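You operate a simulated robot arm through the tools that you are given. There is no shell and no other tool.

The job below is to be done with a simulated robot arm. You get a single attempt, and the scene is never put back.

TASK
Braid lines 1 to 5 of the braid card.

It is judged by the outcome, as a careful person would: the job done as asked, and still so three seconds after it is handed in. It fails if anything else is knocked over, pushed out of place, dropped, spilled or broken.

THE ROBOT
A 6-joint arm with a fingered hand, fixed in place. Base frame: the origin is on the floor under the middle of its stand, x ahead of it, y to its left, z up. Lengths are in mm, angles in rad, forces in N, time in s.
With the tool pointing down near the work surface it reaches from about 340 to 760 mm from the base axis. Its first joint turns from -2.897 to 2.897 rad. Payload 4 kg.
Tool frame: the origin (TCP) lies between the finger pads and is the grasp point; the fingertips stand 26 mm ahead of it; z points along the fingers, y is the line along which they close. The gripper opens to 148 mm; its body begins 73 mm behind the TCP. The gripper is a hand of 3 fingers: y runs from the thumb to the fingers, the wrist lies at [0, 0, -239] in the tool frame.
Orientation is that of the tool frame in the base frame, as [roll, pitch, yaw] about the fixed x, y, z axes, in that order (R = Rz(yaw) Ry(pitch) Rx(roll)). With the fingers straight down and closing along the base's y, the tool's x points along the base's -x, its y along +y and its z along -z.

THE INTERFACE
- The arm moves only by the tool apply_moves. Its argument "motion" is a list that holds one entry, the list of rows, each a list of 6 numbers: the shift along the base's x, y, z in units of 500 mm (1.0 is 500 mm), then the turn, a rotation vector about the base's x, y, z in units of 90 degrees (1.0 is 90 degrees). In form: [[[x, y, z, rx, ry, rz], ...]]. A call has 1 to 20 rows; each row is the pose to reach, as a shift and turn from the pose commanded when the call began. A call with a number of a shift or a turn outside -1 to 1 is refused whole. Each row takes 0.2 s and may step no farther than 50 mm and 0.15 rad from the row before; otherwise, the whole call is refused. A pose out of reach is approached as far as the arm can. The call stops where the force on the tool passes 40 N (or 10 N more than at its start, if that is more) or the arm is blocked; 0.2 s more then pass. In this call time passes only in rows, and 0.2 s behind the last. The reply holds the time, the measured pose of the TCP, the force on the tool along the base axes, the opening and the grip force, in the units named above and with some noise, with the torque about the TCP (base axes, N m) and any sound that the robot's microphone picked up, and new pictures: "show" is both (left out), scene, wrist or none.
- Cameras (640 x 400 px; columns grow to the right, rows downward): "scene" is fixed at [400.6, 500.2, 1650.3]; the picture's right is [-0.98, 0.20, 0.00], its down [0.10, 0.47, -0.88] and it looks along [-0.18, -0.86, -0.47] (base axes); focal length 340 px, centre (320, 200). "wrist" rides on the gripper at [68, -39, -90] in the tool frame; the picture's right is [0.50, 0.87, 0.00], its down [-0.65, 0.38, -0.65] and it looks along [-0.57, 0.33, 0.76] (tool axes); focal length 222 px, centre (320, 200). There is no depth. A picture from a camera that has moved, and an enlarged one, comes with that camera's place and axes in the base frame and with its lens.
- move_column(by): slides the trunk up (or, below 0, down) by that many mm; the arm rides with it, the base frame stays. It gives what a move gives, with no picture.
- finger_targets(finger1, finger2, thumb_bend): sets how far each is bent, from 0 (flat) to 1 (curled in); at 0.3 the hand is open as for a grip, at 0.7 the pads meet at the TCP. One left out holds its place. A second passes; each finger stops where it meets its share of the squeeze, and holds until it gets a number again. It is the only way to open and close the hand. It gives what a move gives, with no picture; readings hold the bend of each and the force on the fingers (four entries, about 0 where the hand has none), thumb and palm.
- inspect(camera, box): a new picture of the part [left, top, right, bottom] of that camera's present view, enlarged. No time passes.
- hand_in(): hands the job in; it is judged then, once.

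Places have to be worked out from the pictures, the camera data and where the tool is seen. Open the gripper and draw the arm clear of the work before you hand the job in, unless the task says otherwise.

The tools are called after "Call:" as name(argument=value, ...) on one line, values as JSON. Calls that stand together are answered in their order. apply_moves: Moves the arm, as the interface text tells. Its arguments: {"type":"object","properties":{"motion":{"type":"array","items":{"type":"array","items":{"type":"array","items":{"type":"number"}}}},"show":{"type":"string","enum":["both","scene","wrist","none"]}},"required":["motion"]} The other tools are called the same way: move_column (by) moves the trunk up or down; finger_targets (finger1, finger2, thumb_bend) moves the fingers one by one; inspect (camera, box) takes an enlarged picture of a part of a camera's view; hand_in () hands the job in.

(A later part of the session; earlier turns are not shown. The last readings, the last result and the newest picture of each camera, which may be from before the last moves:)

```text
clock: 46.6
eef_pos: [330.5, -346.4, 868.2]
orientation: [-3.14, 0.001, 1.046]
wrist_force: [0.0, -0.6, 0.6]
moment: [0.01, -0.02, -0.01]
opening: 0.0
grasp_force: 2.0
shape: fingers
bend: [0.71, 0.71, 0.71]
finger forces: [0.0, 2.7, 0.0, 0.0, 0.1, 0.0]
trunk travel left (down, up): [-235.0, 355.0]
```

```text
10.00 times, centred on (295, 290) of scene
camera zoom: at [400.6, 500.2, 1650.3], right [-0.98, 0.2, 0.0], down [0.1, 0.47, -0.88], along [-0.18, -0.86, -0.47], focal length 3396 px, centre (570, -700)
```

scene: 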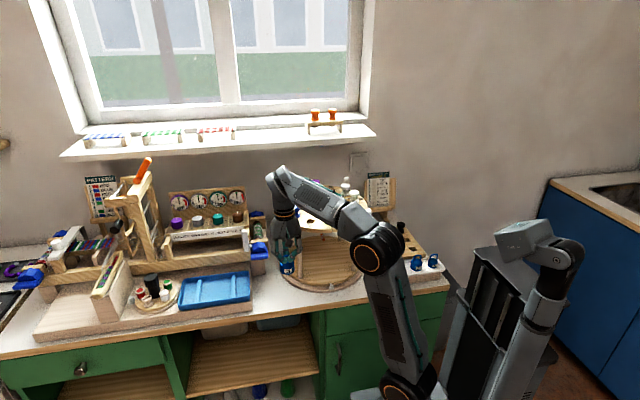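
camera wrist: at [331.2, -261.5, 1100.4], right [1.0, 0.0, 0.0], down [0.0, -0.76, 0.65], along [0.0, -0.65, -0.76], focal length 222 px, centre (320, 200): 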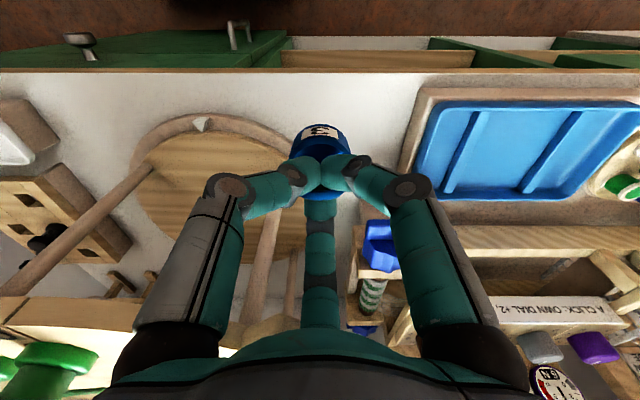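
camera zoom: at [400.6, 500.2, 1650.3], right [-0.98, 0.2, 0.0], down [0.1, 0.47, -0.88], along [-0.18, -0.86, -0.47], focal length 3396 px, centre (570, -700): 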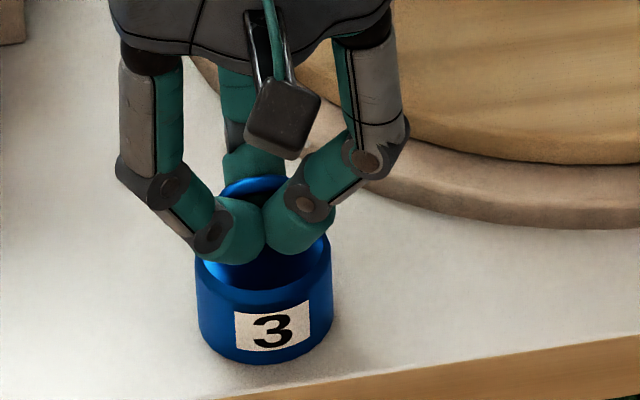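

The load dropped to zero: the weight rests on the table. I open the digits to release it and then rise.

Call:
finger_targets(finger1=0.48, finger2=0.48, thumb_bend=0.48)

Call:
apply_moves(motion=[[[0, 0, 0.03, 0, 0, 0], [0, 0, 0.09, 0, 0, 0], [0, 0.01, 0.16, 0, 0, 0], [0, 0.02, 0.24, 0, 0, 0]]], show="both")

Call:
inspect(camera="wrist", box=[270, 40, 370, 140])

Call:
inspect(camera="scene", box=[275, 265, 315, 305])

```text
clock: 47.6
eef_pos: [328.5, -347.0, 868.6]
orientation: [3.141, 0.0, 1.047]
wrist_force: [0.3, -0.2, -0.6]
moment: [0.01, 0.02, -0.04]
opening: 68.2
grasp_force: 0.0
shape: fingers
bend: [0.48, 0.48, 0.48]
finger forces: [0.0, 0.1, 0.0, 0.1, 0.0, 0.0]
trunk travel left (down, up): [-235.0, 355.0]
```

```text
clock: 48.6
eef_pos: [328.9, -337.3, 985.3]
orientation: [3.14, -0.001, 1.049]
wrist_force: [-0.2, -0.5, -0.6]
moment: [0.02, -0.01, -0.01]
opening: 68.2
grasp_force: 0.0
shape: fingers
bend: [0.48, 0.48, 0.48]
finger forces: [0.0, 0.1, 0.0, 0.0, 0.0, 0.0]
trunk travel left (down, up): [-235.0, 355.0]
camera wrist: at [329.6, -260.4, 1076.0], right [1.0, 0.0, 0.0], down [0.0, -0.76, 0.65], along [0.0, -0.65, -0.76], focal length 222 px, centre (320, 200)
```

scene: 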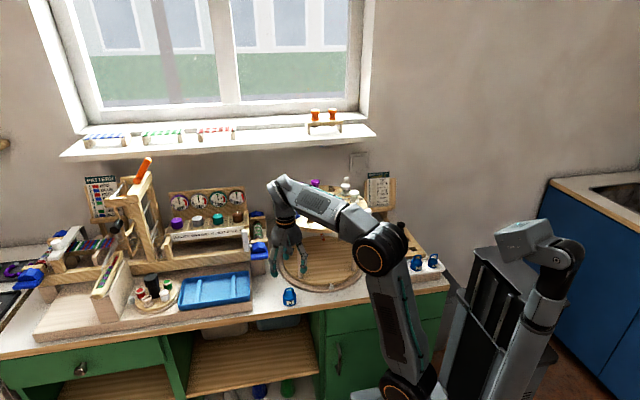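
wrist: 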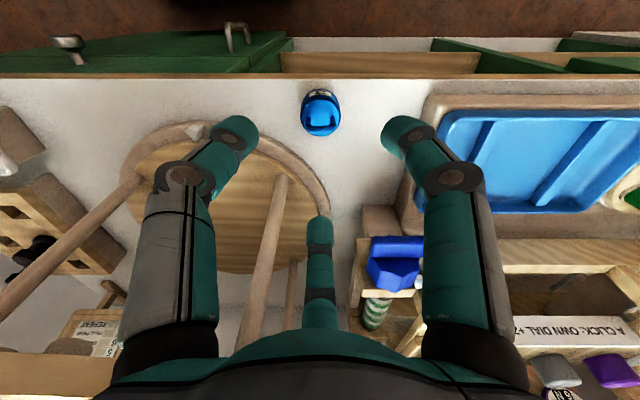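

```text
4.00 times, centred on (320, 90) of wrist
camera zoom: at [329.6, -260.4, 1076.0], right [1.0, 0.0, 0.0], down [0.0, -0.76, 0.65], along [0.0, -0.65, -0.76], focal length 888 px, centre (320, 640)
```

zoom: 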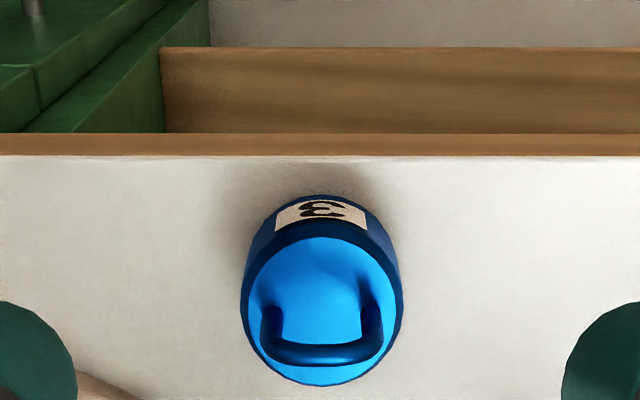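

```text
10.00 times, centred on (295, 285) of scene
camera zoom: at [400.6, 500.2, 1650.3], right [-0.98, 0.2, 0.0], down [0.1, 0.47, -0.88], along [-0.18, -0.86, -0.47], focal length 3396 px, centre (570, -650)
```

zoom: 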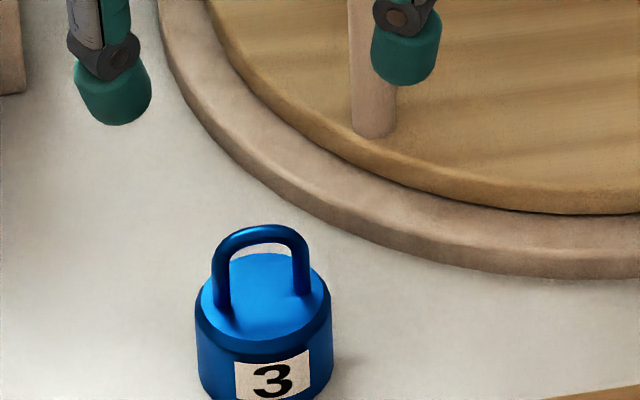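

Weight 3 stands on the table at about [330, -352] with its handle along x. Now I regrasp its body from the front with a slanted hand (thumb below, in front of the table edge): first I rotate the hand by -60°.

Call:
apply_moves(motion=[[[0, 0.008, 0, 0, 0, -0.0834], [0, 0.016, 0, 0, 0, -0.1667], [0, 0.024, 0, 0, 0, -0.25], [0, 0.032, 0, 0, 0, -0.3334], [0, 0.04, 0, 0, 0, -0.4167], [0, 0.048, 0, 0, 0, -0.5], [0, 0.056, 0, 0, 0, -0.5834], [0, 0.06, 0, 0, 0, -0.6667]]], show="none")

Call:
finger_targets(finger1=0.5, finger2=0.5, thumb_bend=0.3)

Call:
apply_moves(motion=[[[0, 0.004, -0.027, -0.0794, 0, 0], [0, 0.008, -0.054, -0.1587, 0, 0], [0, 0.012, -0.081, -0.2381, 0, 0], [0, 0.016, -0.108, -0.3175, 0, 0], [0, 0.02, -0.135, -0.3968, 0, 0], [0, 0.024, -0.162, -0.4762, 0, 0], [0, 0.028, -0.19, -0.5556, 0, 0]]], show="both")

```text
clock: 50.4
eef_pos: [328.7, -308.0, 987.0]
orientation: [-3.141, 0.0, -0.002]
wrist_force: [0.3, -0.9, -0.1]
moment: [0.0, -0.02, 0.01]
opening: 68.3
grasp_force: 0.0
shape: fingers
bend: [0.48, 0.48, 0.48]
finger forces: [0.0, 0.1, 0.1, 0.1, 0.1, 0.0]
trunk travel left (down, up): [-235.0, 355.0]
```

```text
clock: 51.4
eef_pos: [329.3, -308.4, 987.7]
orientation: [3.141, 0.0, 0.0]
wrist_force: [0.8, 0.1, 0.1]
moment: [0.02, -0.03, 0.0]
opening: 96.5
grasp_force: 0.1
shape: fingers
bend: [0.5, 0.5, 0.3]
finger forces: [0.0, 0.1, 0.1, 0.0, 0.1, 0.0]
trunk travel left (down, up): [-235.0, 355.0]
```

```text
clock: 53.0
eef_pos: [328.9, -291.6, 892.7]
orientation: [2.269, -0.001, 0.001]
wrist_force: [0.0, 0.2, -0.4]
moment: [0.03, 0.01, 0.0]
opening: 96.3
grasp_force: 0.0
shape: fingers
bend: [0.5, 0.5, 0.3]
finger forces: [0.0, 0.0, 0.0, 0.0, 0.0, 0.0]
trunk travel left (down, up): [-235.0, 355.0]
camera wrist: at [397.3, -197.5, 920.0], right [0.5, -0.56, 0.66], down [-0.66, 0.26, 0.71], along [-0.57, -0.79, -0.24], focal length 222 px, centre (320, 200)
```

scene: 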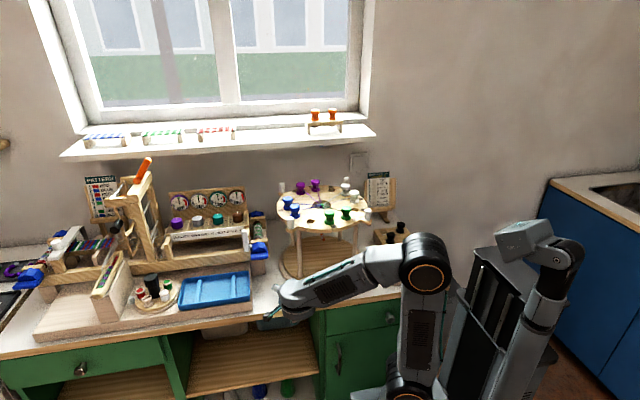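
wrist: 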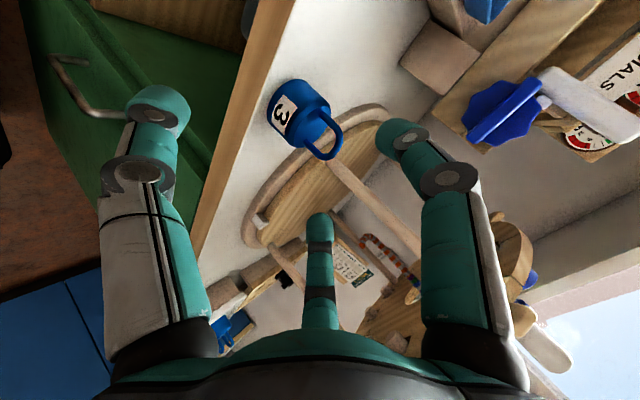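

Slanted pose reached. I zoom in on the weight to fix its position relative to the fingers.

Call:
inspect(camera="wrist", box=[250, 60, 370, 180])

Call:
inspect(camera="scene", box=[265, 265, 335, 325])

```text
3.33 times, centred on (310, 120) of wrist
camera zoom: at [397.3, -197.5, 920.0], right [0.5, -0.56, 0.66], down [-0.66, 0.26, 0.71], along [-0.57, -0.79, -0.24], focal length 740 px, centre (353, 467)
```

zoom: 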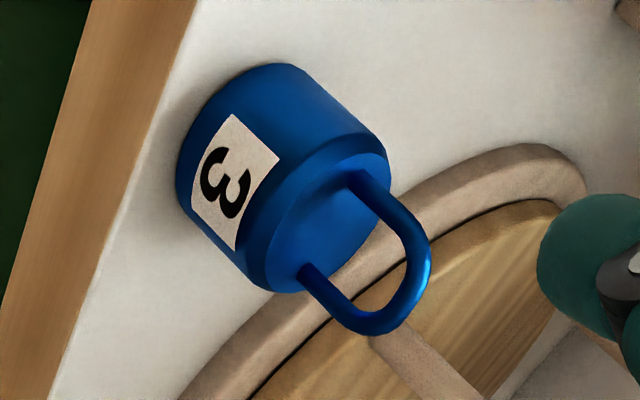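

```text
6.67 times, centred on (300, 295) of scene
camera zoom: at [400.6, 500.2, 1650.3], right [-0.98, 0.2, 0.0], down [0.1, 0.47, -0.88], along [-0.18, -0.86, -0.47], focal length 2264 px, centre (453, -433)
```

zoom: 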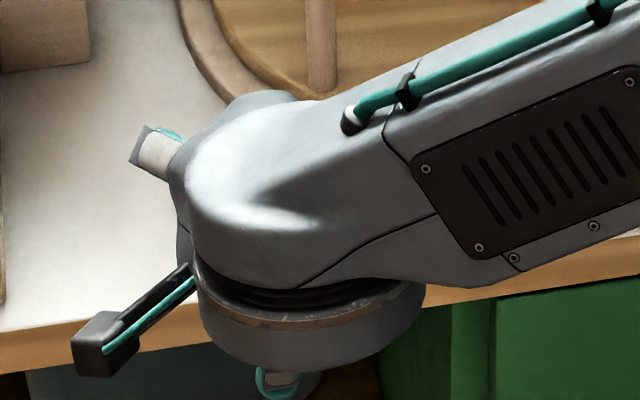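

The weight is at [331, -352], top z≈832. I move the hand down in front of the table edge and then slide the two fingers along both sides of the body.

Call:
apply_moves(motion=[[[0.002, 0.03, -0.05, 0, 0, 0], [0.004, 0.047, -0.1, 0, 0, 0], [0.004, 0.047, -0.144, 0, 0, 0], [0.004, 0.01, -0.144, 0, 0, 0], [0.004, -0.03, -0.144, 0, 0, 0], [0.004, -0.064, -0.144, 0, 0, 0]]], show="wrist")

Call:
inspect(camera="wrist", box=[240, 100, 420, 260])

```text
clock: 54.4
eef_pos: [332.5, -324.9, 820.2]
orientation: [2.269, 0.0, -0.001]
wrist_force: [0.3, 0.2, 0.2]
moment: [-0.01, -0.03, -0.02]
opening: 96.6
grasp_force: 0.0
shape: fingers
bend: [0.5, 0.5, 0.3]
finger forces: [0.1, 0.0, 0.1, 0.1, 0.0, 0.1]
trunk travel left (down, up): [-235.0, 355.0]
camera wrist: at [400.8, -231.4, 848.4], right [0.5, -0.56, 0.66], down [-0.65, 0.26, 0.71], along [-0.57, -0.79, -0.24], focal length 222 px, centre (320, 200)
```

wrist: 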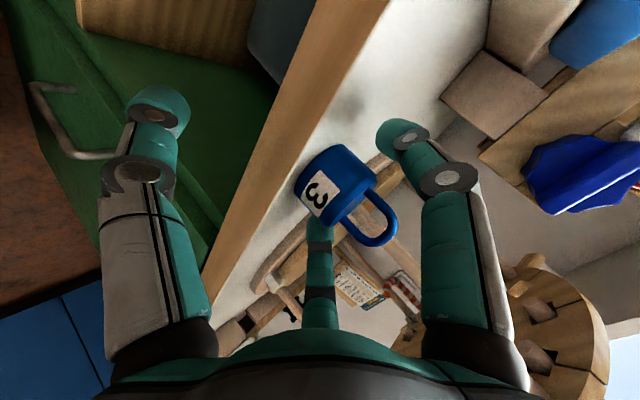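

```text
2.50 times, centred on (330, 180) of wrist
camera zoom: at [400.8, -231.4, 848.4], right [0.5, -0.56, 0.66], down [-0.65, 0.26, 0.71], along [-0.57, -0.79, -0.24], focal length 555 px, centre (295, 250)
```

zoom: 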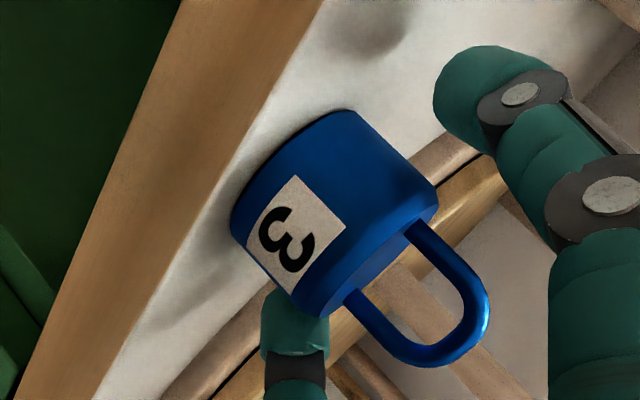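

The fingers straddle the body correctly. I squeeze the two fingers.

Call:
finger_targets(finger1=0.64, finger2=0.64)

Call:
inspect(camera="wrist", box=[240, 100, 420, 260])

```text
clock: 55.4
eef_pos: [332.8, -325.2, 821.6]
orientation: [2.269, 0.0, 0.001]
wrist_force: [-0.4, -3.5, 5.0]
moment: [-0.16, 0.0, -0.05]
opening: 85.2
grasp_force: 6.5
shape: fingers
bend: [0.57, 0.56, 0.3]
finger forces: [5.7, 7.1, 0.1, 0.0, 0.1, 0.1]
trunk travel left (down, up): [-235.0, 355.0]
```

```text
2.50 times, centred on (330, 180) of wrist
camera zoom: at [400.7, -231.5, 848.5], right [0.5, -0.56, 0.66], down [-0.65, 0.26, 0.71], along [-0.57, -0.79, -0.24], focal length 555 px, centre (295, 250)
```

zoom: 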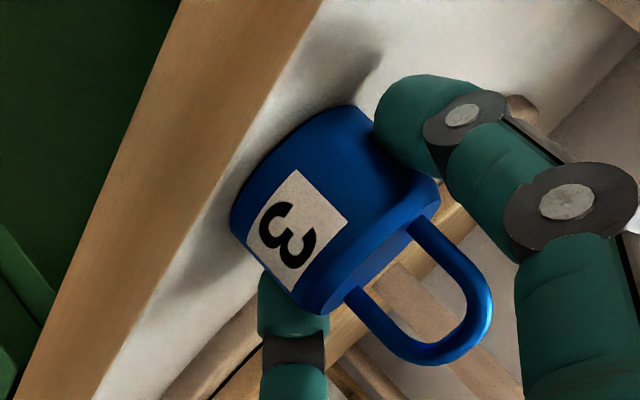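

Both fingers hold with ~6–7 N. I lift a few millimetres slowly to see if it holds.

Call:
apply_moves(motion=[[[0, 0, 0.004, 0, 0, 0], [0, 0, 0.008, 0, 0, 0], [0, 0, 0.012, 0, 0, 0], [0, 0, 0.016, 0, 0, 0]]], show="none")

Call:
inspect(camera="wrist", box=[240, 100, 420, 260])

```text
clock: 56.4
eef_pos: [331.7, -325.0, 827.2]
orientation: [2.271, 0.002, 0.001]
wrist_force: [0.0, -1.0, -3.6]
moment: [0.1, 0.0, -0.01]
opening: 80.7
grasp_force: 5.8
shape: fingers
bend: [0.58, 0.58, 0.3]
finger forces: [5.8, 6.1, 0.0, 0.0, 0.1, 0.0]
trunk travel left (down, up): [-235.0, 355.0]
```

```text
2.50 times, centred on (330, 180) of wrist
camera zoom: at [400.5, -230.8, 855.9], right [0.5, -0.56, 0.66], down [-0.65, 0.26, 0.71], along [-0.57, -0.79, -0.24], focal length 555 px, centre (295, 250)
```

zoom: 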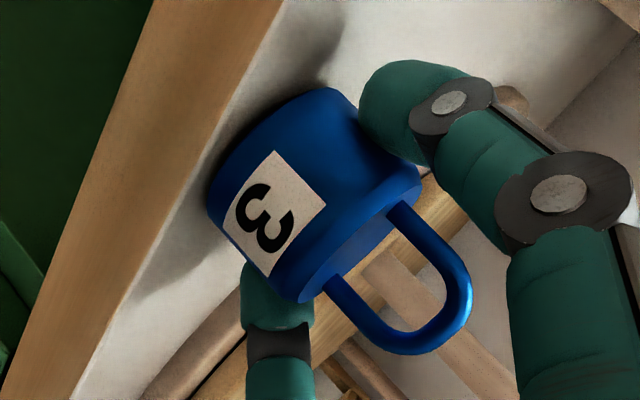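

The fingers slipped upward instead of lifting (low friction). I'll lower again, drag the weight ~19 mm toward the table edge so it overhangs slightly, and then clamp it from below with the thumb as a third support.

Call:
apply_moves(motion=[[[0, 0, -0.005, 0, 0, 0], [0, 0, -0.011, 0, 0, 0], [0, 0, -0.016, 0, 0, 0]]], show="none")

Call:
apply_moves(motion=[[[0, 0.01, 0, 0, 0, 0], [0, 0.02, 0, 0, 0, 0], [0, 0.03, 0, 0, 0, 0], [0, 0.036, 0, 0, 0, 0]]], show="none")

Call:
inspect(camera="wrist", box=[240, 100, 420, 260])

Call:
inspect(camera="scene", box=[265, 265, 345, 325])

```text
clock: 57.2
eef_pos: [331.6, -325.3, 821.3]
orientation: [2.269, -0.001, 0.0]
wrist_force: [1.1, 3.3, 7.3]
moment: [-0.2, 0.0, -0.02]
opening: 83.1
grasp_force: 6.4
shape: fingers
bend: [0.57, 0.57, 0.3]
finger forces: [6.9, 6.5, 0.0, 0.1, 0.0, 0.0]
trunk travel left (down, up): [-235.0, 355.0]
```

```text
clock: 58.2
eef_pos: [331.9, -307.3, 820.6]
orientation: [2.269, 0.0, 0.0]
wrist_force: [-0.3, -3.9, 5.5]
moment: [-0.13, 0.01, -0.01]
opening: 85.5
grasp_force: 6.6
shape: fingers
bend: [0.57, 0.57, 0.3]
finger forces: [6.3, 6.8, 0.0, 0.1, 0.0, 0.0]
trunk travel left (down, up): [-235.0, 355.0]
```

```text
2.50 times, centred on (330, 180) of wrist
camera zoom: at [399.1, -213.3, 847.8], right [0.5, -0.56, 0.66], down [-0.65, 0.26, 0.71], along [-0.57, -0.79, -0.24], focal length 555 px, centre (295, 250)
```

zoom: 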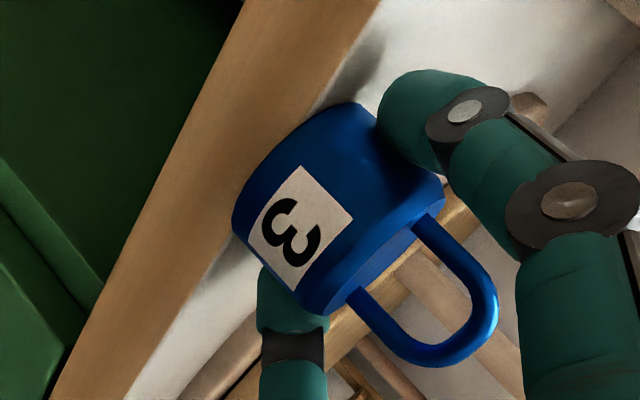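

```text
6.67 times, centred on (305, 295) of scene
camera zoom: at [400.6, 500.2, 1650.3], right [-0.98, 0.2, 0.0], down [0.1, 0.47, -0.88], along [-0.18, -0.86, -0.47], focal length 2264 px, centre (420, -433)
```

zoom: 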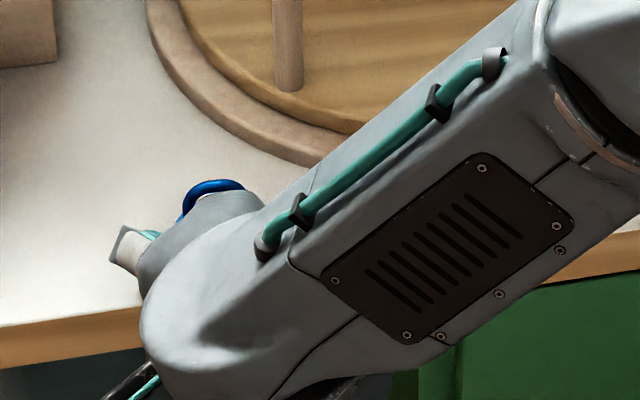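

The weight moved with the hand and now overhangs the table edge a little. I bring the thumb up under it in two steps.

Call:
finger_targets(thumb_bend=0.58)

Call:
inspect(camera="wrist", box=[160, 80, 400, 260])

```text
clock: 59.2
eef_pos: [330.3, -308.3, 820.1]
orientation: [2.268, 0.0, 0.0]
wrist_force: [-0.9, -3.2, 5.6]
moment: [-0.14, 0.04, -0.03]
opening: 38.8
grasp_force: 6.4
shape: fingers
bend: [0.57, 0.57, 0.57]
finger forces: [6.1, 6.7, 0.1, 0.0, 0.1, 0.0]
trunk travel left (down, up): [-235.0, 355.0]
```

```text
2.22 times, centred on (280, 170) of wrist
camera zoom: at [399.2, -213.3, 847.8], right [0.5, -0.56, 0.66], down [-0.65, 0.26, 0.71], along [-0.57, -0.79, -0.24], focal length 494 px, centre (409, 267)
```

zoom: 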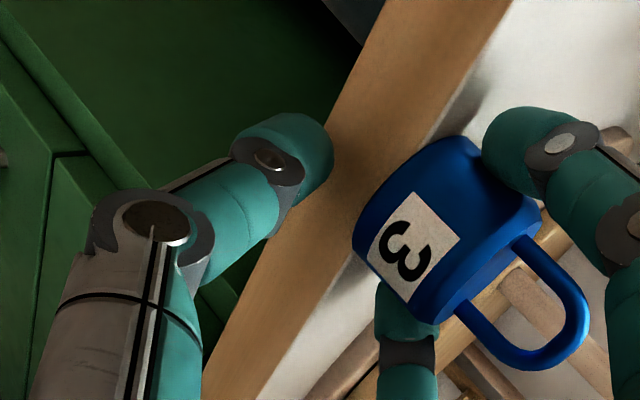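

The thumb is approaching the near lower edge of the body with free space. I continue closing it.

Call:
finger_targets(thumb_bend=0.74)

Call:
inspect(camera="wrist", box=[200, 80, 400, 240])

```text
clock: 60.2
eef_pos: [330.3, -307.3, 820.1]
orientation: [2.268, 0.002, -0.001]
wrist_force: [-0.4, 3.2, -1.5]
moment: [0.01, -0.03, 0.01]
opening: 25.8
grasp_force: 11.2
shape: fingers
bend: [0.56, 0.56, 0.68]
finger forces: [6.5, 6.5, 0.0, 0.0, 9.5, 0.2]
trunk travel left (down, up): [-235.0, 355.0]
```

```text
2.50 times, centred on (300, 160) of wrist
camera zoom: at [399.3, -213.1, 847.7], right [0.5, -0.56, 0.66], down [-0.65, 0.26, 0.71], along [-0.57, -0.79, -0.24], focal length 555 px, centre (370, 300)
```

zoom: 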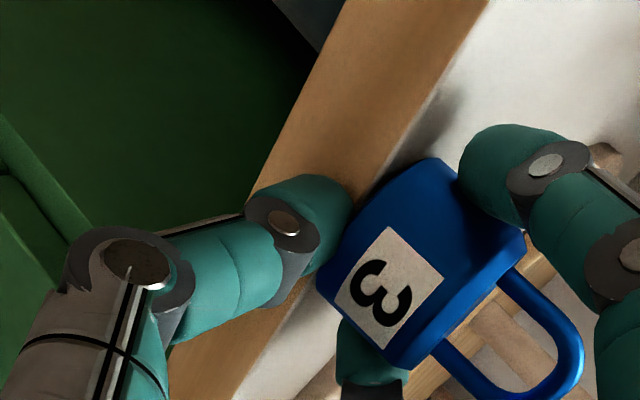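

Now three contacts hold it (6.5, 6.5, 9.5 N). I lift slowly to check.

Call:
apply_moves(motion=[[[0, 0, 0.005, 0, 0, 0], [0, 0, 0.01, 0, 0, 0], [0, 0, 0.016, 0, 0, 0], [0, 0, 0.022, 0, 0, 0]]], show="none")

Call:
inspect(camera="wrist", box=[200, 80, 400, 240])

```text
clock: 61.2
eef_pos: [330.9, -307.4, 830.2]
orientation: [2.271, 0.002, 0.0]
wrist_force: [1.0, -0.1, -3.0]
moment: [0.09, -0.01, -0.03]
opening: 23.3
grasp_force: 10.1
shape: fingers
bend: [0.57, 0.57, 0.68]
finger forces: [6.2, 6.3, 0.0, 0.1, 7.2, 0.0]
trunk travel left (down, up): [-235.0, 355.0]
```

```text
2.50 times, centred on (300, 160) of wrist
camera zoom: at [399.6, -213.4, 858.6], right [0.5, -0.56, 0.66], down [-0.65, 0.26, 0.71], along [-0.57, -0.79, -0.24], focal length 555 px, centre (370, 300)
```

zoom: 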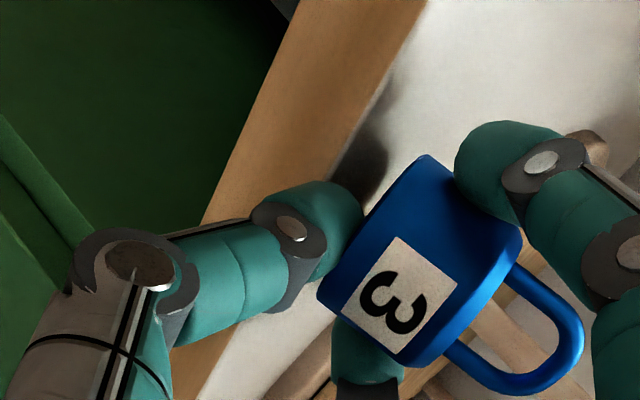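

It holds and lifts. I raise it further to clear everything and check its attitude.

Call:
apply_moves(motion=[[[0, 0, 0.02, 0, 0, 0], [0, 0, 0.04, 0, 0, 0], [0, 0, 0.06, 0, 0, 0], [0, 0, 0.09, 0, 0, 0], [0, 0, 0.12, 0, 0, 0]]], show="both")

Call:
inspect(camera="wrist", box=[200, 80, 400, 240])

Call:
inspect(camera="scene", box=[255, 230, 335, 310])

```text
clock: 62.4
eef_pos: [331.6, -306.7, 891.8]
orientation: [2.271, 0.002, 0.001]
wrist_force: [-0.2, -0.4, -4.2]
moment: [0.09, -0.03, -0.02]
opening: 23.2
grasp_force: 9.9
shape: fingers
bend: [0.57, 0.57, 0.68]
finger forces: [6.3, 6.2, 0.0, 0.0, 7.3, 0.0]
trunk travel left (down, up): [-235.0, 355.0]
camera wrist: at [400.3, -213.0, 918.9], right [0.5, -0.56, 0.66], down [-0.65, 0.26, 0.71], along [-0.57, -0.79, -0.24], focal length 222 px, centre (320, 200)
```

scene: 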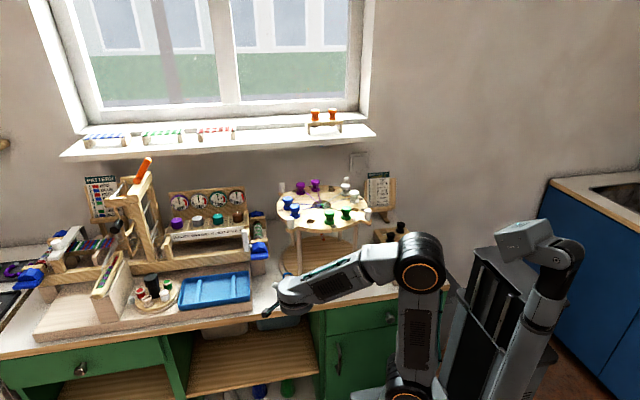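
wrist: 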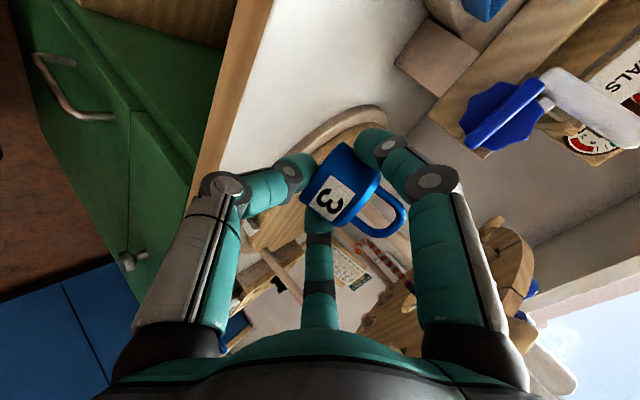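

```text
2.50 times, centred on (300, 160) of wrist
camera zoom: at [400.3, -213.0, 918.9], right [0.5, -0.56, 0.66], down [-0.65, 0.26, 0.71], along [-0.57, -0.79, -0.24], focal length 555 px, centre (370, 300)
```

zoom: 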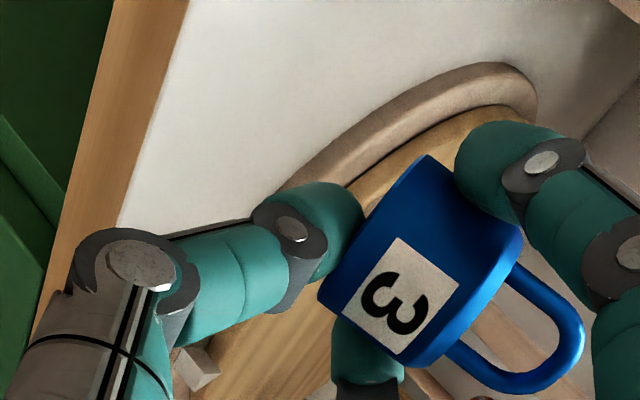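

```text
5.00 times, centred on (295, 270) of scene
camera zoom: at [400.6, 500.2, 1650.3], right [-0.98, 0.2, 0.0], down [0.1, 0.47, -0.88], along [-0.18, -0.86, -0.47], focal length 1698 px, centre (445, -150)
```

zoom: 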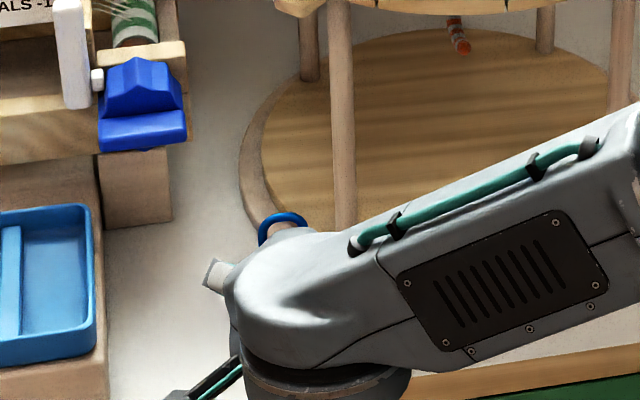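

The three-point hold is solid; the weight leans forward about 18°, which will be vertical once the hand is at 22° below horizontal. I carry it in front of the hook gap (x≈180) and pitch the hand up by 18°.

Call:
apply_moves(motion=[[[-0.05, 0, 0.01, 0, 0, 0], [-0.1, 0, 0.02, 0, 0, 0], [-0.15, 0, 0.025, 0, 0, 0], [-0.2, 0, 0.025, 0, 0, 0], [-0.25, 0, 0.025, 0, 0, 0], [-0.302, 0, 0.025, 0, 0, 0], [-0.302, 0, 0.025, -0.05, 0, 0], [-0.302, 0, 0.025, -0.1, 0, 0], [-0.302, 0, 0.025, -0.15, 0, 0], [-0.302, 0, 0.025, -0.2, 0, 0]]], show="both")

Call:
inspect(camera="wrist", box=[200, 80, 400, 240])

```text
clock: 64.6
eef_pos: [200.8, -323.4, 938.7]
orientation: [1.958, 0.001, -0.002]
wrist_force: [-0.2, 0.3, -4.0]
moment: [0.12, 0.0, 0.0]
opening: 22.7
grasp_force: 9.1
shape: fingers
bend: [0.57, 0.57, 0.68]
finger forces: [5.6, 5.8, 0.0, 0.1, 7.0, 0.1]
out of reach, approached as far as the arm can: row 8, 9, 10
trunk travel left (down, up): [-235.0, 355.0]
camera wrist: at [269.7, -225.4, 936.1], right [0.5, -0.33, 0.8], down [-0.65, 0.46, 0.6], along [-0.57, -0.82, 0.02], focal length 222 px, centre (320, 200)
```

scene: 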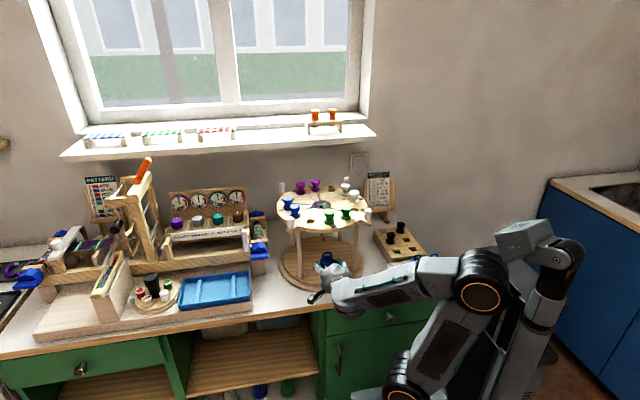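
wrist: 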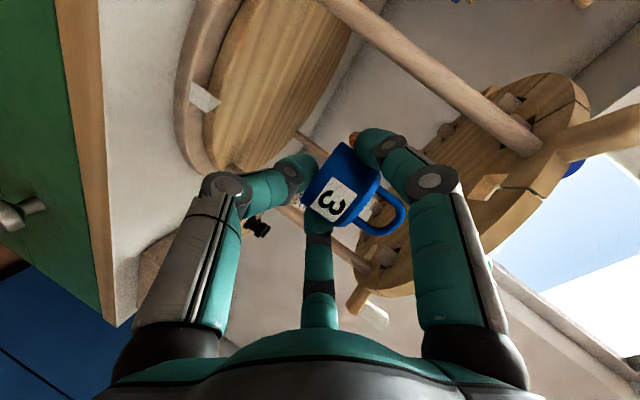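

```text
2.50 times, centred on (300, 160) of wrist
camera zoom: at [269.7, -225.4, 936.1], right [0.5, -0.33, 0.8], down [-0.65, 0.46, 0.6], along [-0.57, -0.82, 0.02], focal length 555 px, centre (370, 300)
```

zoom: 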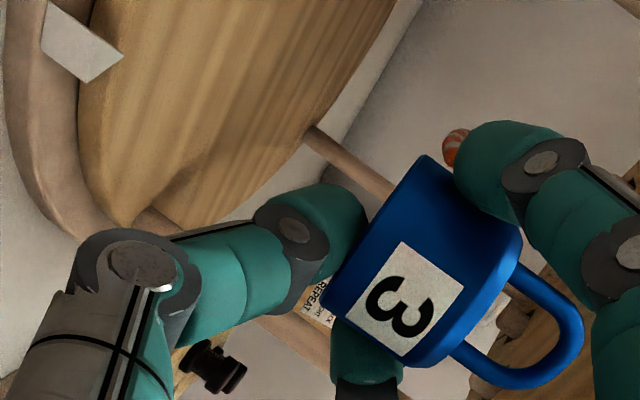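

The pitch is right (22°) but that spot was too close for the arm, so it stopped at [201, -323, 939]. I lower the trunk 60 mm to gain room, then move forward in front of the hook.

Call:
move_column(by=-60)

Call:
apply_moves(motion=[[[0, -0.02, 0.02, 0, 0, 0], [-0.01, -0.06, 0.04, 0, 0, 0], [-0.025, -0.1, 0.05, 0, 0, 0], [-0.04, -0.13, 0.052, 0, 0, 0]]], show="both")

Call:
inspect(camera="wrist", box=[220, 80, 420, 240])

Call:
inspect(camera="scene", box=[290, 220, 360, 290])

```text
clock: 65.6
eef_pos: [201.4, -323.5, 878.8]
orientation: [1.957, 0.001, -0.003]
wrist_force: [0.6, -0.4, -3.8]
moment: [0.07, 0.01, -0.01]
opening: 22.7
grasp_force: 9.1
shape: fingers
bend: [0.57, 0.57, 0.68]
finger forces: [5.7, 5.7, 0.0, 0.0, 7.0, 0.0]
trunk travel left (down, up): [-175.0, 415.0]
```

```text
clock: 66.6
eef_pos: [180.5, -388.6, 902.7]
orientation: [1.956, 0.001, -0.001]
wrist_force: [0.4, -0.5, -3.1]
moment: [0.1, 0.02, -0.03]
opening: 22.6
grasp_force: 9.3
shape: fingers
bend: [0.57, 0.57, 0.68]
finger forces: [5.6, 5.8, 0.1, 0.0, 6.9, 0.1]
trunk travel left (down, up): [-175.0, 415.0]
camera wrist: at [248.8, -290.6, 900.6], right [0.5, -0.33, 0.8], down [-0.65, 0.46, 0.6], along [-0.57, -0.82, 0.02], focal length 222 px, centre (320, 200)
```

scene: 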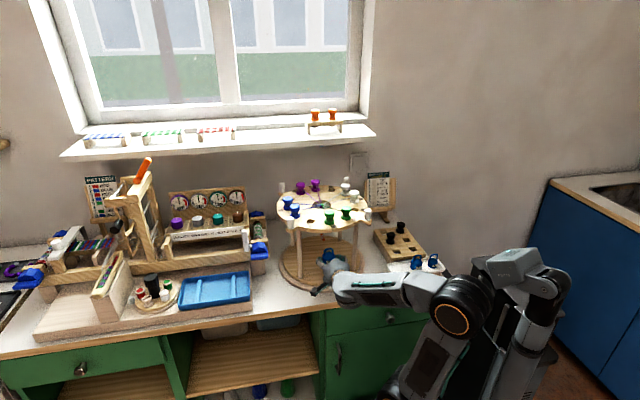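
wrist: 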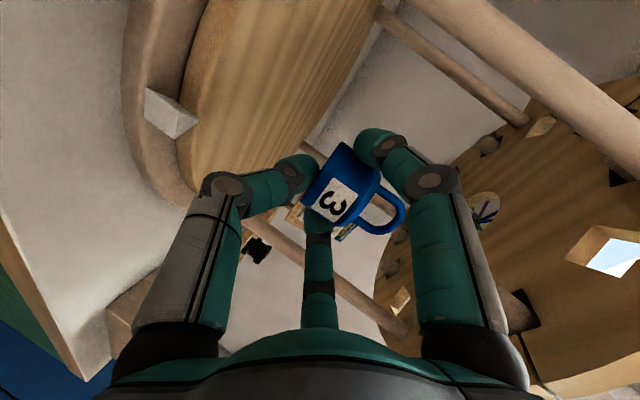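

```text
2.50 times, centred on (320, 160) of wrist
camera zoom: at [248.8, -290.6, 900.6], right [0.5, -0.33, 0.8], down [-0.65, 0.46, 0.6], along [-0.57, -0.82, 0.02], focal length 555 px, centre (320, 300)
```

zoom: 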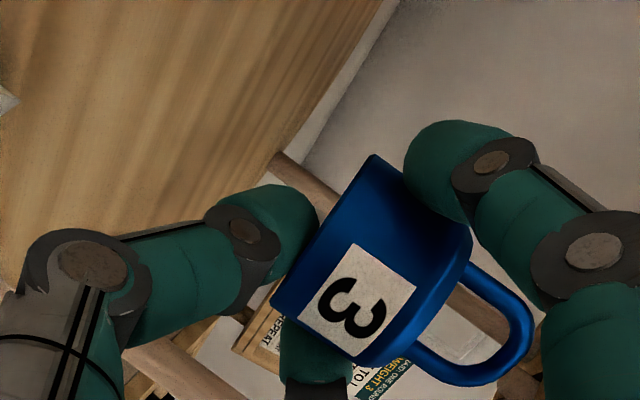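

```text
5.71 times, centred on (325, 255) of scene
camera zoom: at [400.6, 500.2, 1650.3], right [-0.98, 0.2, 0.0], down [0.1, 0.47, -0.88], along [-0.18, -0.86, -0.47], focal length 1941 px, centre (291, -114)
```

zoom: 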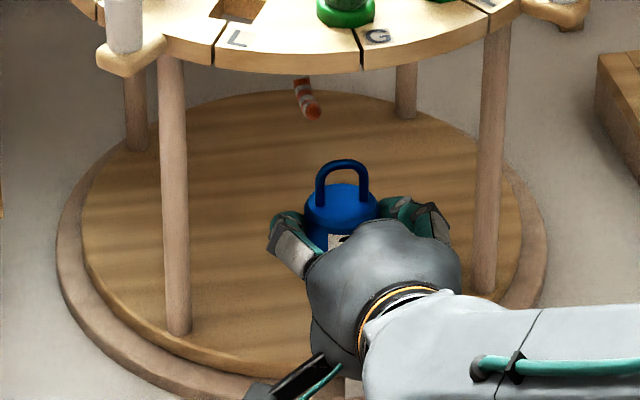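

The loop stands upright facing the hook and at the right height; x alignment is within about 1 mm. I advance about 60 mm toward the hook tip and check again.

Call:
apply_moves(motion=[[[0, -0.03, 0.001, 0, 0, 0], [0, -0.06, 0.002, 0, 0, 0], [0, -0.09, 0.003, 0, 0, 0], [0, -0.118, 0.003, 0, 0, 0]]], show="wrist")

Call:
inspect(camera="scene", box=[305, 225, 345, 265])

Call:
inspect(camera="wrist", box=[280, 100, 440, 240])

```text
clock: 67.6
eef_pos: [180.0, -447.1, 904.6]
orientation: [1.961, 0.002, -0.001]
wrist_force: [-0.3, 0.0, -3.5]
moment: [0.1, 0.0, 0.0]
opening: 22.9
grasp_force: 9.3
shape: fingers
bend: [0.57, 0.57, 0.71]
finger forces: [5.8, 5.9, 0.1, 0.0, 7.0, 0.0]
trunk travel left (down, up): [-175.0, 415.0]
camera wrist: at [249.0, -349.4, 902.9], right [0.5, -0.33, 0.8], down [-0.65, 0.46, 0.6], along [-0.57, -0.82, 0.02], focal length 222 px, centre (320, 200)
```

wrist: 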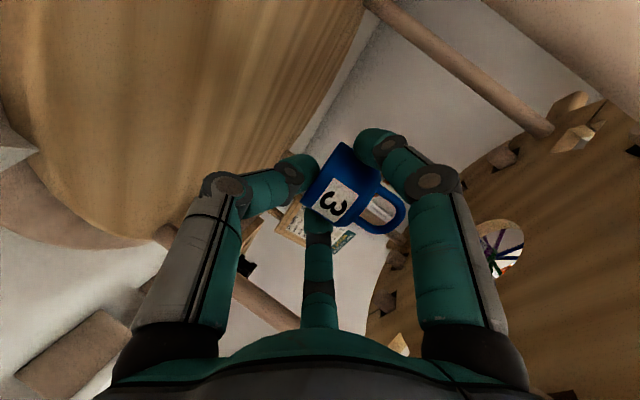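

```text
10.00 times, centred on (325, 245) of scene
camera zoom: at [400.6, 500.2, 1650.3], right [-0.98, 0.2, 0.0], down [0.1, 0.47, -0.88], along [-0.18, -0.86, -0.47], focal length 3396 px, centre (270, -250)
```

zoom: 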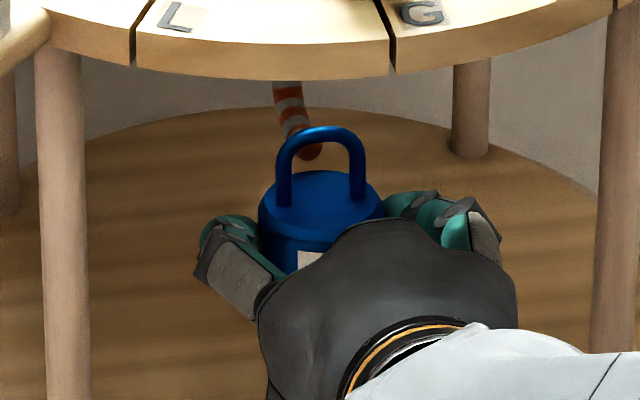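

```text
2.86 times, centred on (360, 170) of wrist
camera zoom: at [249.0, -349.4, 902.9], right [0.5, -0.33, 0.8], down [-0.65, 0.46, 0.6], along [-0.57, -0.82, 0.02], focal length 635 px, centre (206, 286)
```

zoom: 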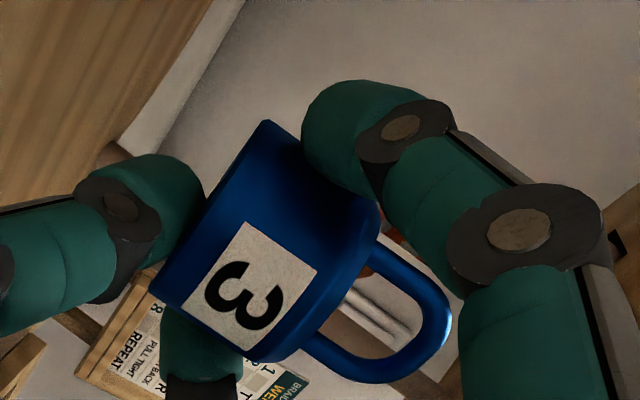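

Loop and hook tip are nearly in line; I zoom in tightly to judge the height difference.

Call:
inspect(camera="scene", box=[315, 230, 335, 250])

Call:
inspect(camera="wrist", box=[360, 150, 410, 200])

```text
16.00 times, centred on (325, 240) of scene
camera zoom: at [400.6, 500.2, 1650.3], right [-0.98, 0.2, 0.0], down [0.1, 0.47, -0.88], along [-0.18, -0.86, -0.47], focal length 5434 px, centre (240, -440)
```

zoom: 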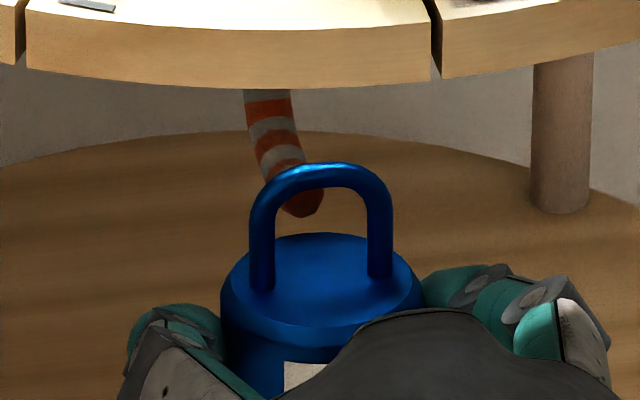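

```text
8.00 times, centred on (385, 175) of wrist
camera zoom: at [249.0, -349.4, 902.9], right [0.5, -0.33, 0.8], down [-0.65, 0.46, 0.6], along [-0.57, -0.82, 0.02], focal length 1777 px, centre (-200, 400)
```

zoom: 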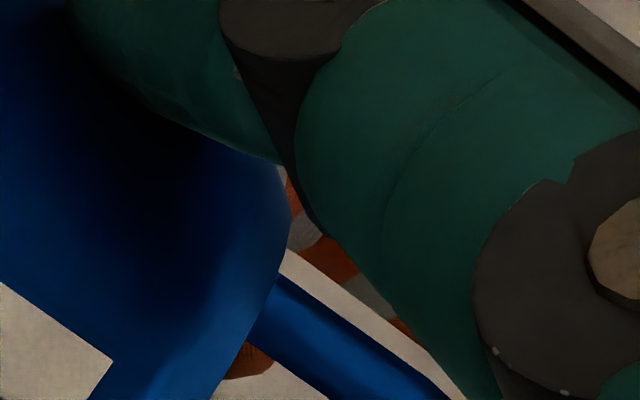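

Projecting the loop forward to the tip plane, lateral alignment is spot on and the loop should come down about 4 mm. I lower 4 mm and advance over the tip.

Call:
apply_moves(motion=[[[0, 0, -0.008, 0, 0, 0], [0, -0.012, -0.008, 0, 0, 0], [0, -0.024, -0.008, 0, 0, 0], [0, -0.036, -0.008, 0, 0, 0], [0, -0.048, -0.009, 0, 0, 0]]], show="none")

Call:
inspect(camera="scene", box=[315, 225, 335, 245])

Call:
inspect(camera="wrist", box=[300, 100, 460, 240])

```text
clock: 68.8
eef_pos: [181.2, -472.5, 900.8]
orientation: [1.956, 0.002, -0.002]
wrist_force: [-0.1, 0.2, -3.9]
moment: [0.07, 0.04, -0.02]
opening: 22.7
grasp_force: 9.1
shape: fingers
bend: [0.57, 0.57, 0.71]
finger forces: [5.8, 5.9, 0.2, 0.1, 6.9, 0.0]
trunk travel left (down, up): [-175.0, 415.0]
```

```text
16.00 times, centred on (325, 235) of scene
camera zoom: at [400.6, 500.2, 1650.3], right [-0.98, 0.2, 0.0], down [0.1, 0.47, -0.88], along [-0.18, -0.86, -0.47], focal length 5434 px, centre (240, -360)
```

zoom: 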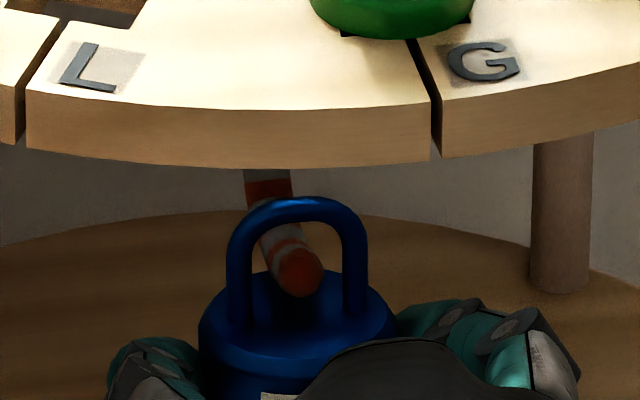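

```text
2.86 times, centred on (380, 170) of wrist
camera zoom: at [249.2, -373.5, 898.8], right [0.5, -0.33, 0.8], down [-0.65, 0.46, 0.6], along [-0.57, -0.82, 0.02], focal length 635 px, centre (149, 286)
```

zoom: 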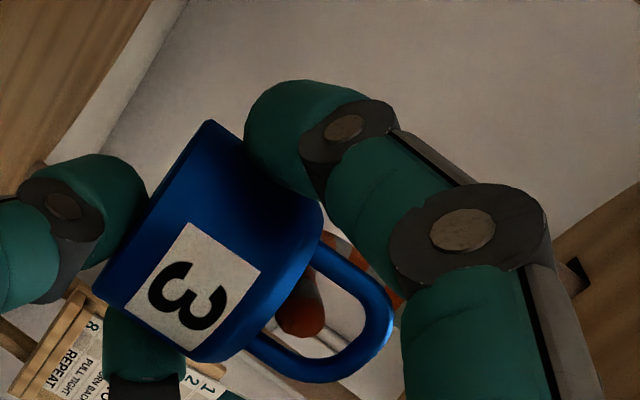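

The hook tip is now inside the loop opening. I continue inward ~20 mm while lowering gradually to follow the hook's curve.

Call:
apply_moves(motion=[[[0, -0.012, -0.002, 0, 0, 0], [0, -0.024, -0.006, 0, 0, 0], [0, -0.034, -0.01, 0, 0, 0], [0, -0.04, -0.014, 0, 0, 0]]], show="none")

Call:
inspect(camera="scene", box=[315, 225, 335, 245])

Call:
inspect(camera="wrist", box=[300, 100, 460, 240])

```text
clock: 69.8
eef_pos: [181.4, -491.0, 893.3]
orientation: [1.956, 0.001, 0.0]
wrist_force: [0.0, 0.0, -4.1]
moment: [0.09, 0.0, 0.02]
opening: 22.3
grasp_force: 8.9
shape: fingers
bend: [0.57, 0.57, 0.71]
finger forces: [5.7, 5.9, 0.0, 0.0, 6.8, 0.0]
trunk travel left (down, up): [-175.0, 415.0]
```

```text
16.00 times, centred on (325, 235) of scene
camera zoom: at [400.6, 500.2, 1650.3], right [-0.98, 0.2, 0.0], down [0.1, 0.47, -0.88], along [-0.18, -0.86, -0.47], focal length 5434 px, centre (240, -360)
```

zoom: 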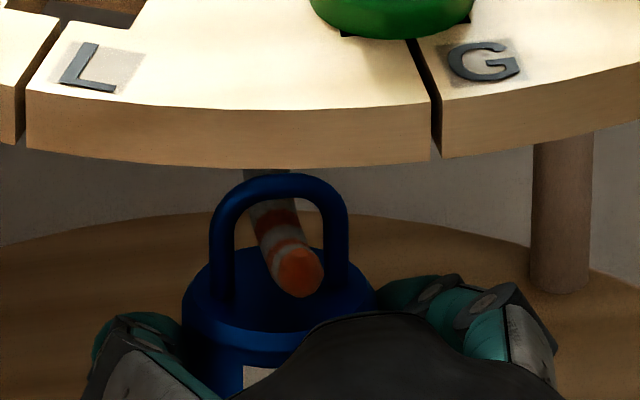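

```text
2.86 times, centred on (380, 170) of wrist
camera zoom: at [249.3, -392.8, 892.3], right [0.5, -0.33, 0.8], down [-0.65, 0.46, 0.6], along [-0.57, -0.82, 0.02], focal length 635 px, centre (149, 286)
```

zoom: 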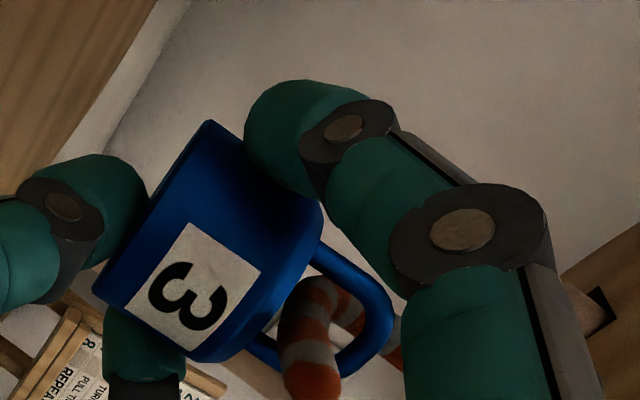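

The striped hook now passes clearly through the loop. I lower the weight in small steps until the hook takes the load.

Call:
apply_moves(motion=[[[0, 0, -0.006, 0, 0, 0], [0, 0, -0.012, 0, 0, 0]]], show="none")

Call:
inspect(camera="scene", box=[315, 225, 335, 245])

Call:
inspect(camera="wrist", box=[300, 100, 460, 240])

```text
clock: 70.4
eef_pos: [182.1, -490.3, 889.0]
orientation: [1.957, 0.003, -0.002]
wrist_force: [0.2, 0.1, -1.3]
moment: [0.02, 0.03, 0.0]
opening: 22.5
grasp_force: 9.5
shape: fingers
bend: [0.57, 0.57, 0.71]
finger forces: [5.9, 6.3, 0.0, 0.1, 6.3, 0.0]
trunk travel left (down, up): [-175.0, 415.0]
```

```text
16.00 times, centred on (325, 235) of scene
camera zoom: at [400.6, 500.2, 1650.3], right [-0.98, 0.2, 0.0], down [0.1, 0.47, -0.88], along [-0.18, -0.86, -0.47], focal length 5434 px, centre (240, -360)
```

zoom: 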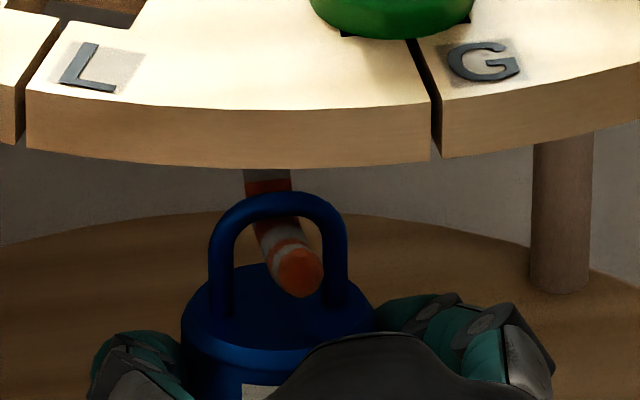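

```text
2.86 times, centred on (380, 170) of wrist
camera zoom: at [249.7, -392.9, 886.6], right [0.5, -0.33, 0.8], down [-0.65, 0.46, 0.6], along [-0.57, -0.82, 0.02], focal length 635 px, centre (149, 286)
```

zoom: 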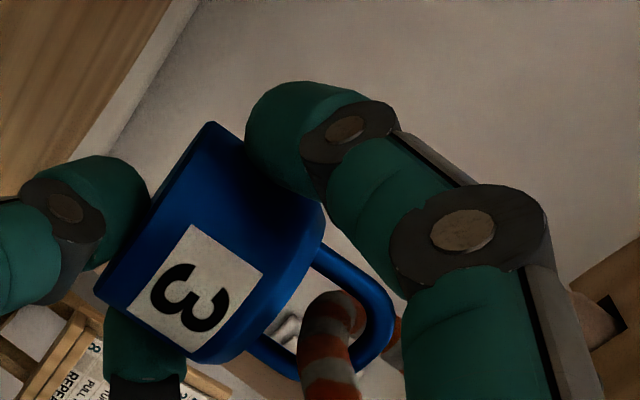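

The hook has taken most of the load (−1.3 N left). I lower 1.5 mm more and open the digits gently: fingers sideways, the thumb only slightly because of the base plate below.

Call:
apply_moves(motion=[[[0, 0, -0.003, 0, 0, 0]]], show="none")

Call:
finger_targets(thumb_bend=0.62)

Call:
finger_targets(finger1=0.5, finger2=0.5)

Call:
inspect(camera="scene", box=[315, 225, 335, 245])

Call:
inspect(camera="wrist", box=[300, 100, 460, 240])

```text
clock: 70.8
eef_pos: [181.5, -490.0, 888.1]
orientation: [1.955, 0.001, -0.002]
wrist_force: [-0.2, -0.8, 1.2]
moment: [-0.02, 0.0, 0.0]
opening: 22.4
grasp_force: 9.6
shape: fingers
bend: [0.57, 0.57, 0.71]
finger forces: [6.6, 6.8, 0.0, 0.0, 5.8, 0.1]
trunk travel left (down, up): [-175.0, 415.0]
```

```text
clock: 71.8
eef_pos: [181.5, -491.1, 889.3]
orientation: [1.957, 0.0, -0.001]
wrist_force: [-0.3, -1.6, 7.4]
moment: [-0.16, -0.01, -0.01]
opening: 31.7
grasp_force: 6.8
shape: fingers
bend: [0.57, 0.57, 0.62]
finger forces: [6.3, 6.7, 0.0, 0.0, 0.0, 0.1]
trunk travel left (down, up): [-175.0, 415.0]
```

```text
clock: 72.8
eef_pos: [181.5, -492.6, 886.6]
orientation: [1.958, 0.003, -0.002]
wrist_force: [1.2, 0.1, -0.2]
moment: [-0.01, 0.0, 0.01]
opening: 43.2
grasp_force: 0.0
shape: fingers
bend: [0.5, 0.5, 0.62]
finger forces: [0.0, 0.1, 0.1, 0.0, 0.0, 0.0]
trunk travel left (down, up): [-175.0, 415.0]
```

```text
16.00 times, centred on (325, 235) of scene
camera zoom: at [400.6, 500.2, 1650.3], right [-0.98, 0.2, 0.0], down [0.1, 0.47, -0.88], along [-0.18, -0.86, -0.47], focal length 5434 px, centre (240, -360)
```

zoom: 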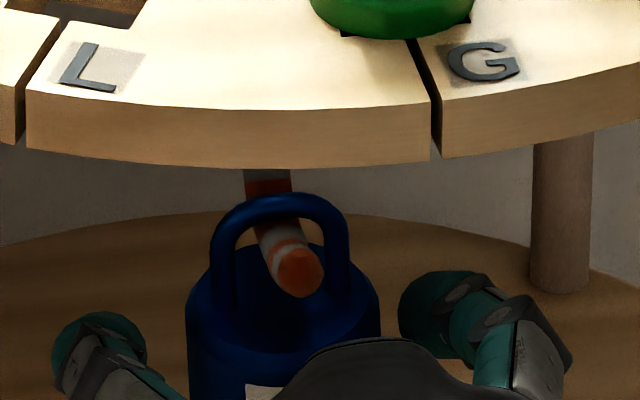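

```text
2.86 times, centred on (380, 170) of wrist
camera zoom: at [249.6, -392.9, 885.3], right [0.5, -0.33, 0.8], down [-0.65, 0.46, 0.6], along [-0.57, -0.82, 0.02], focal length 635 px, centre (149, 286)
```

zoom: 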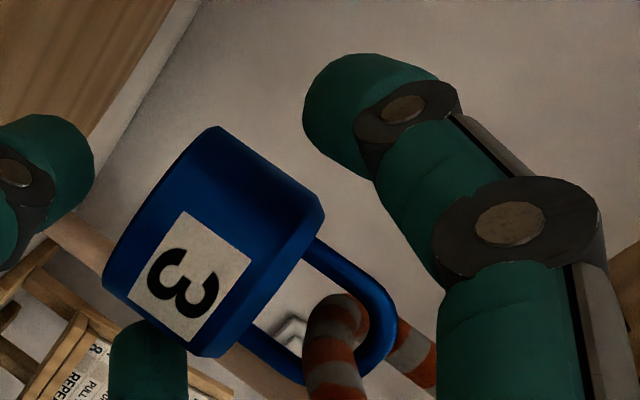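

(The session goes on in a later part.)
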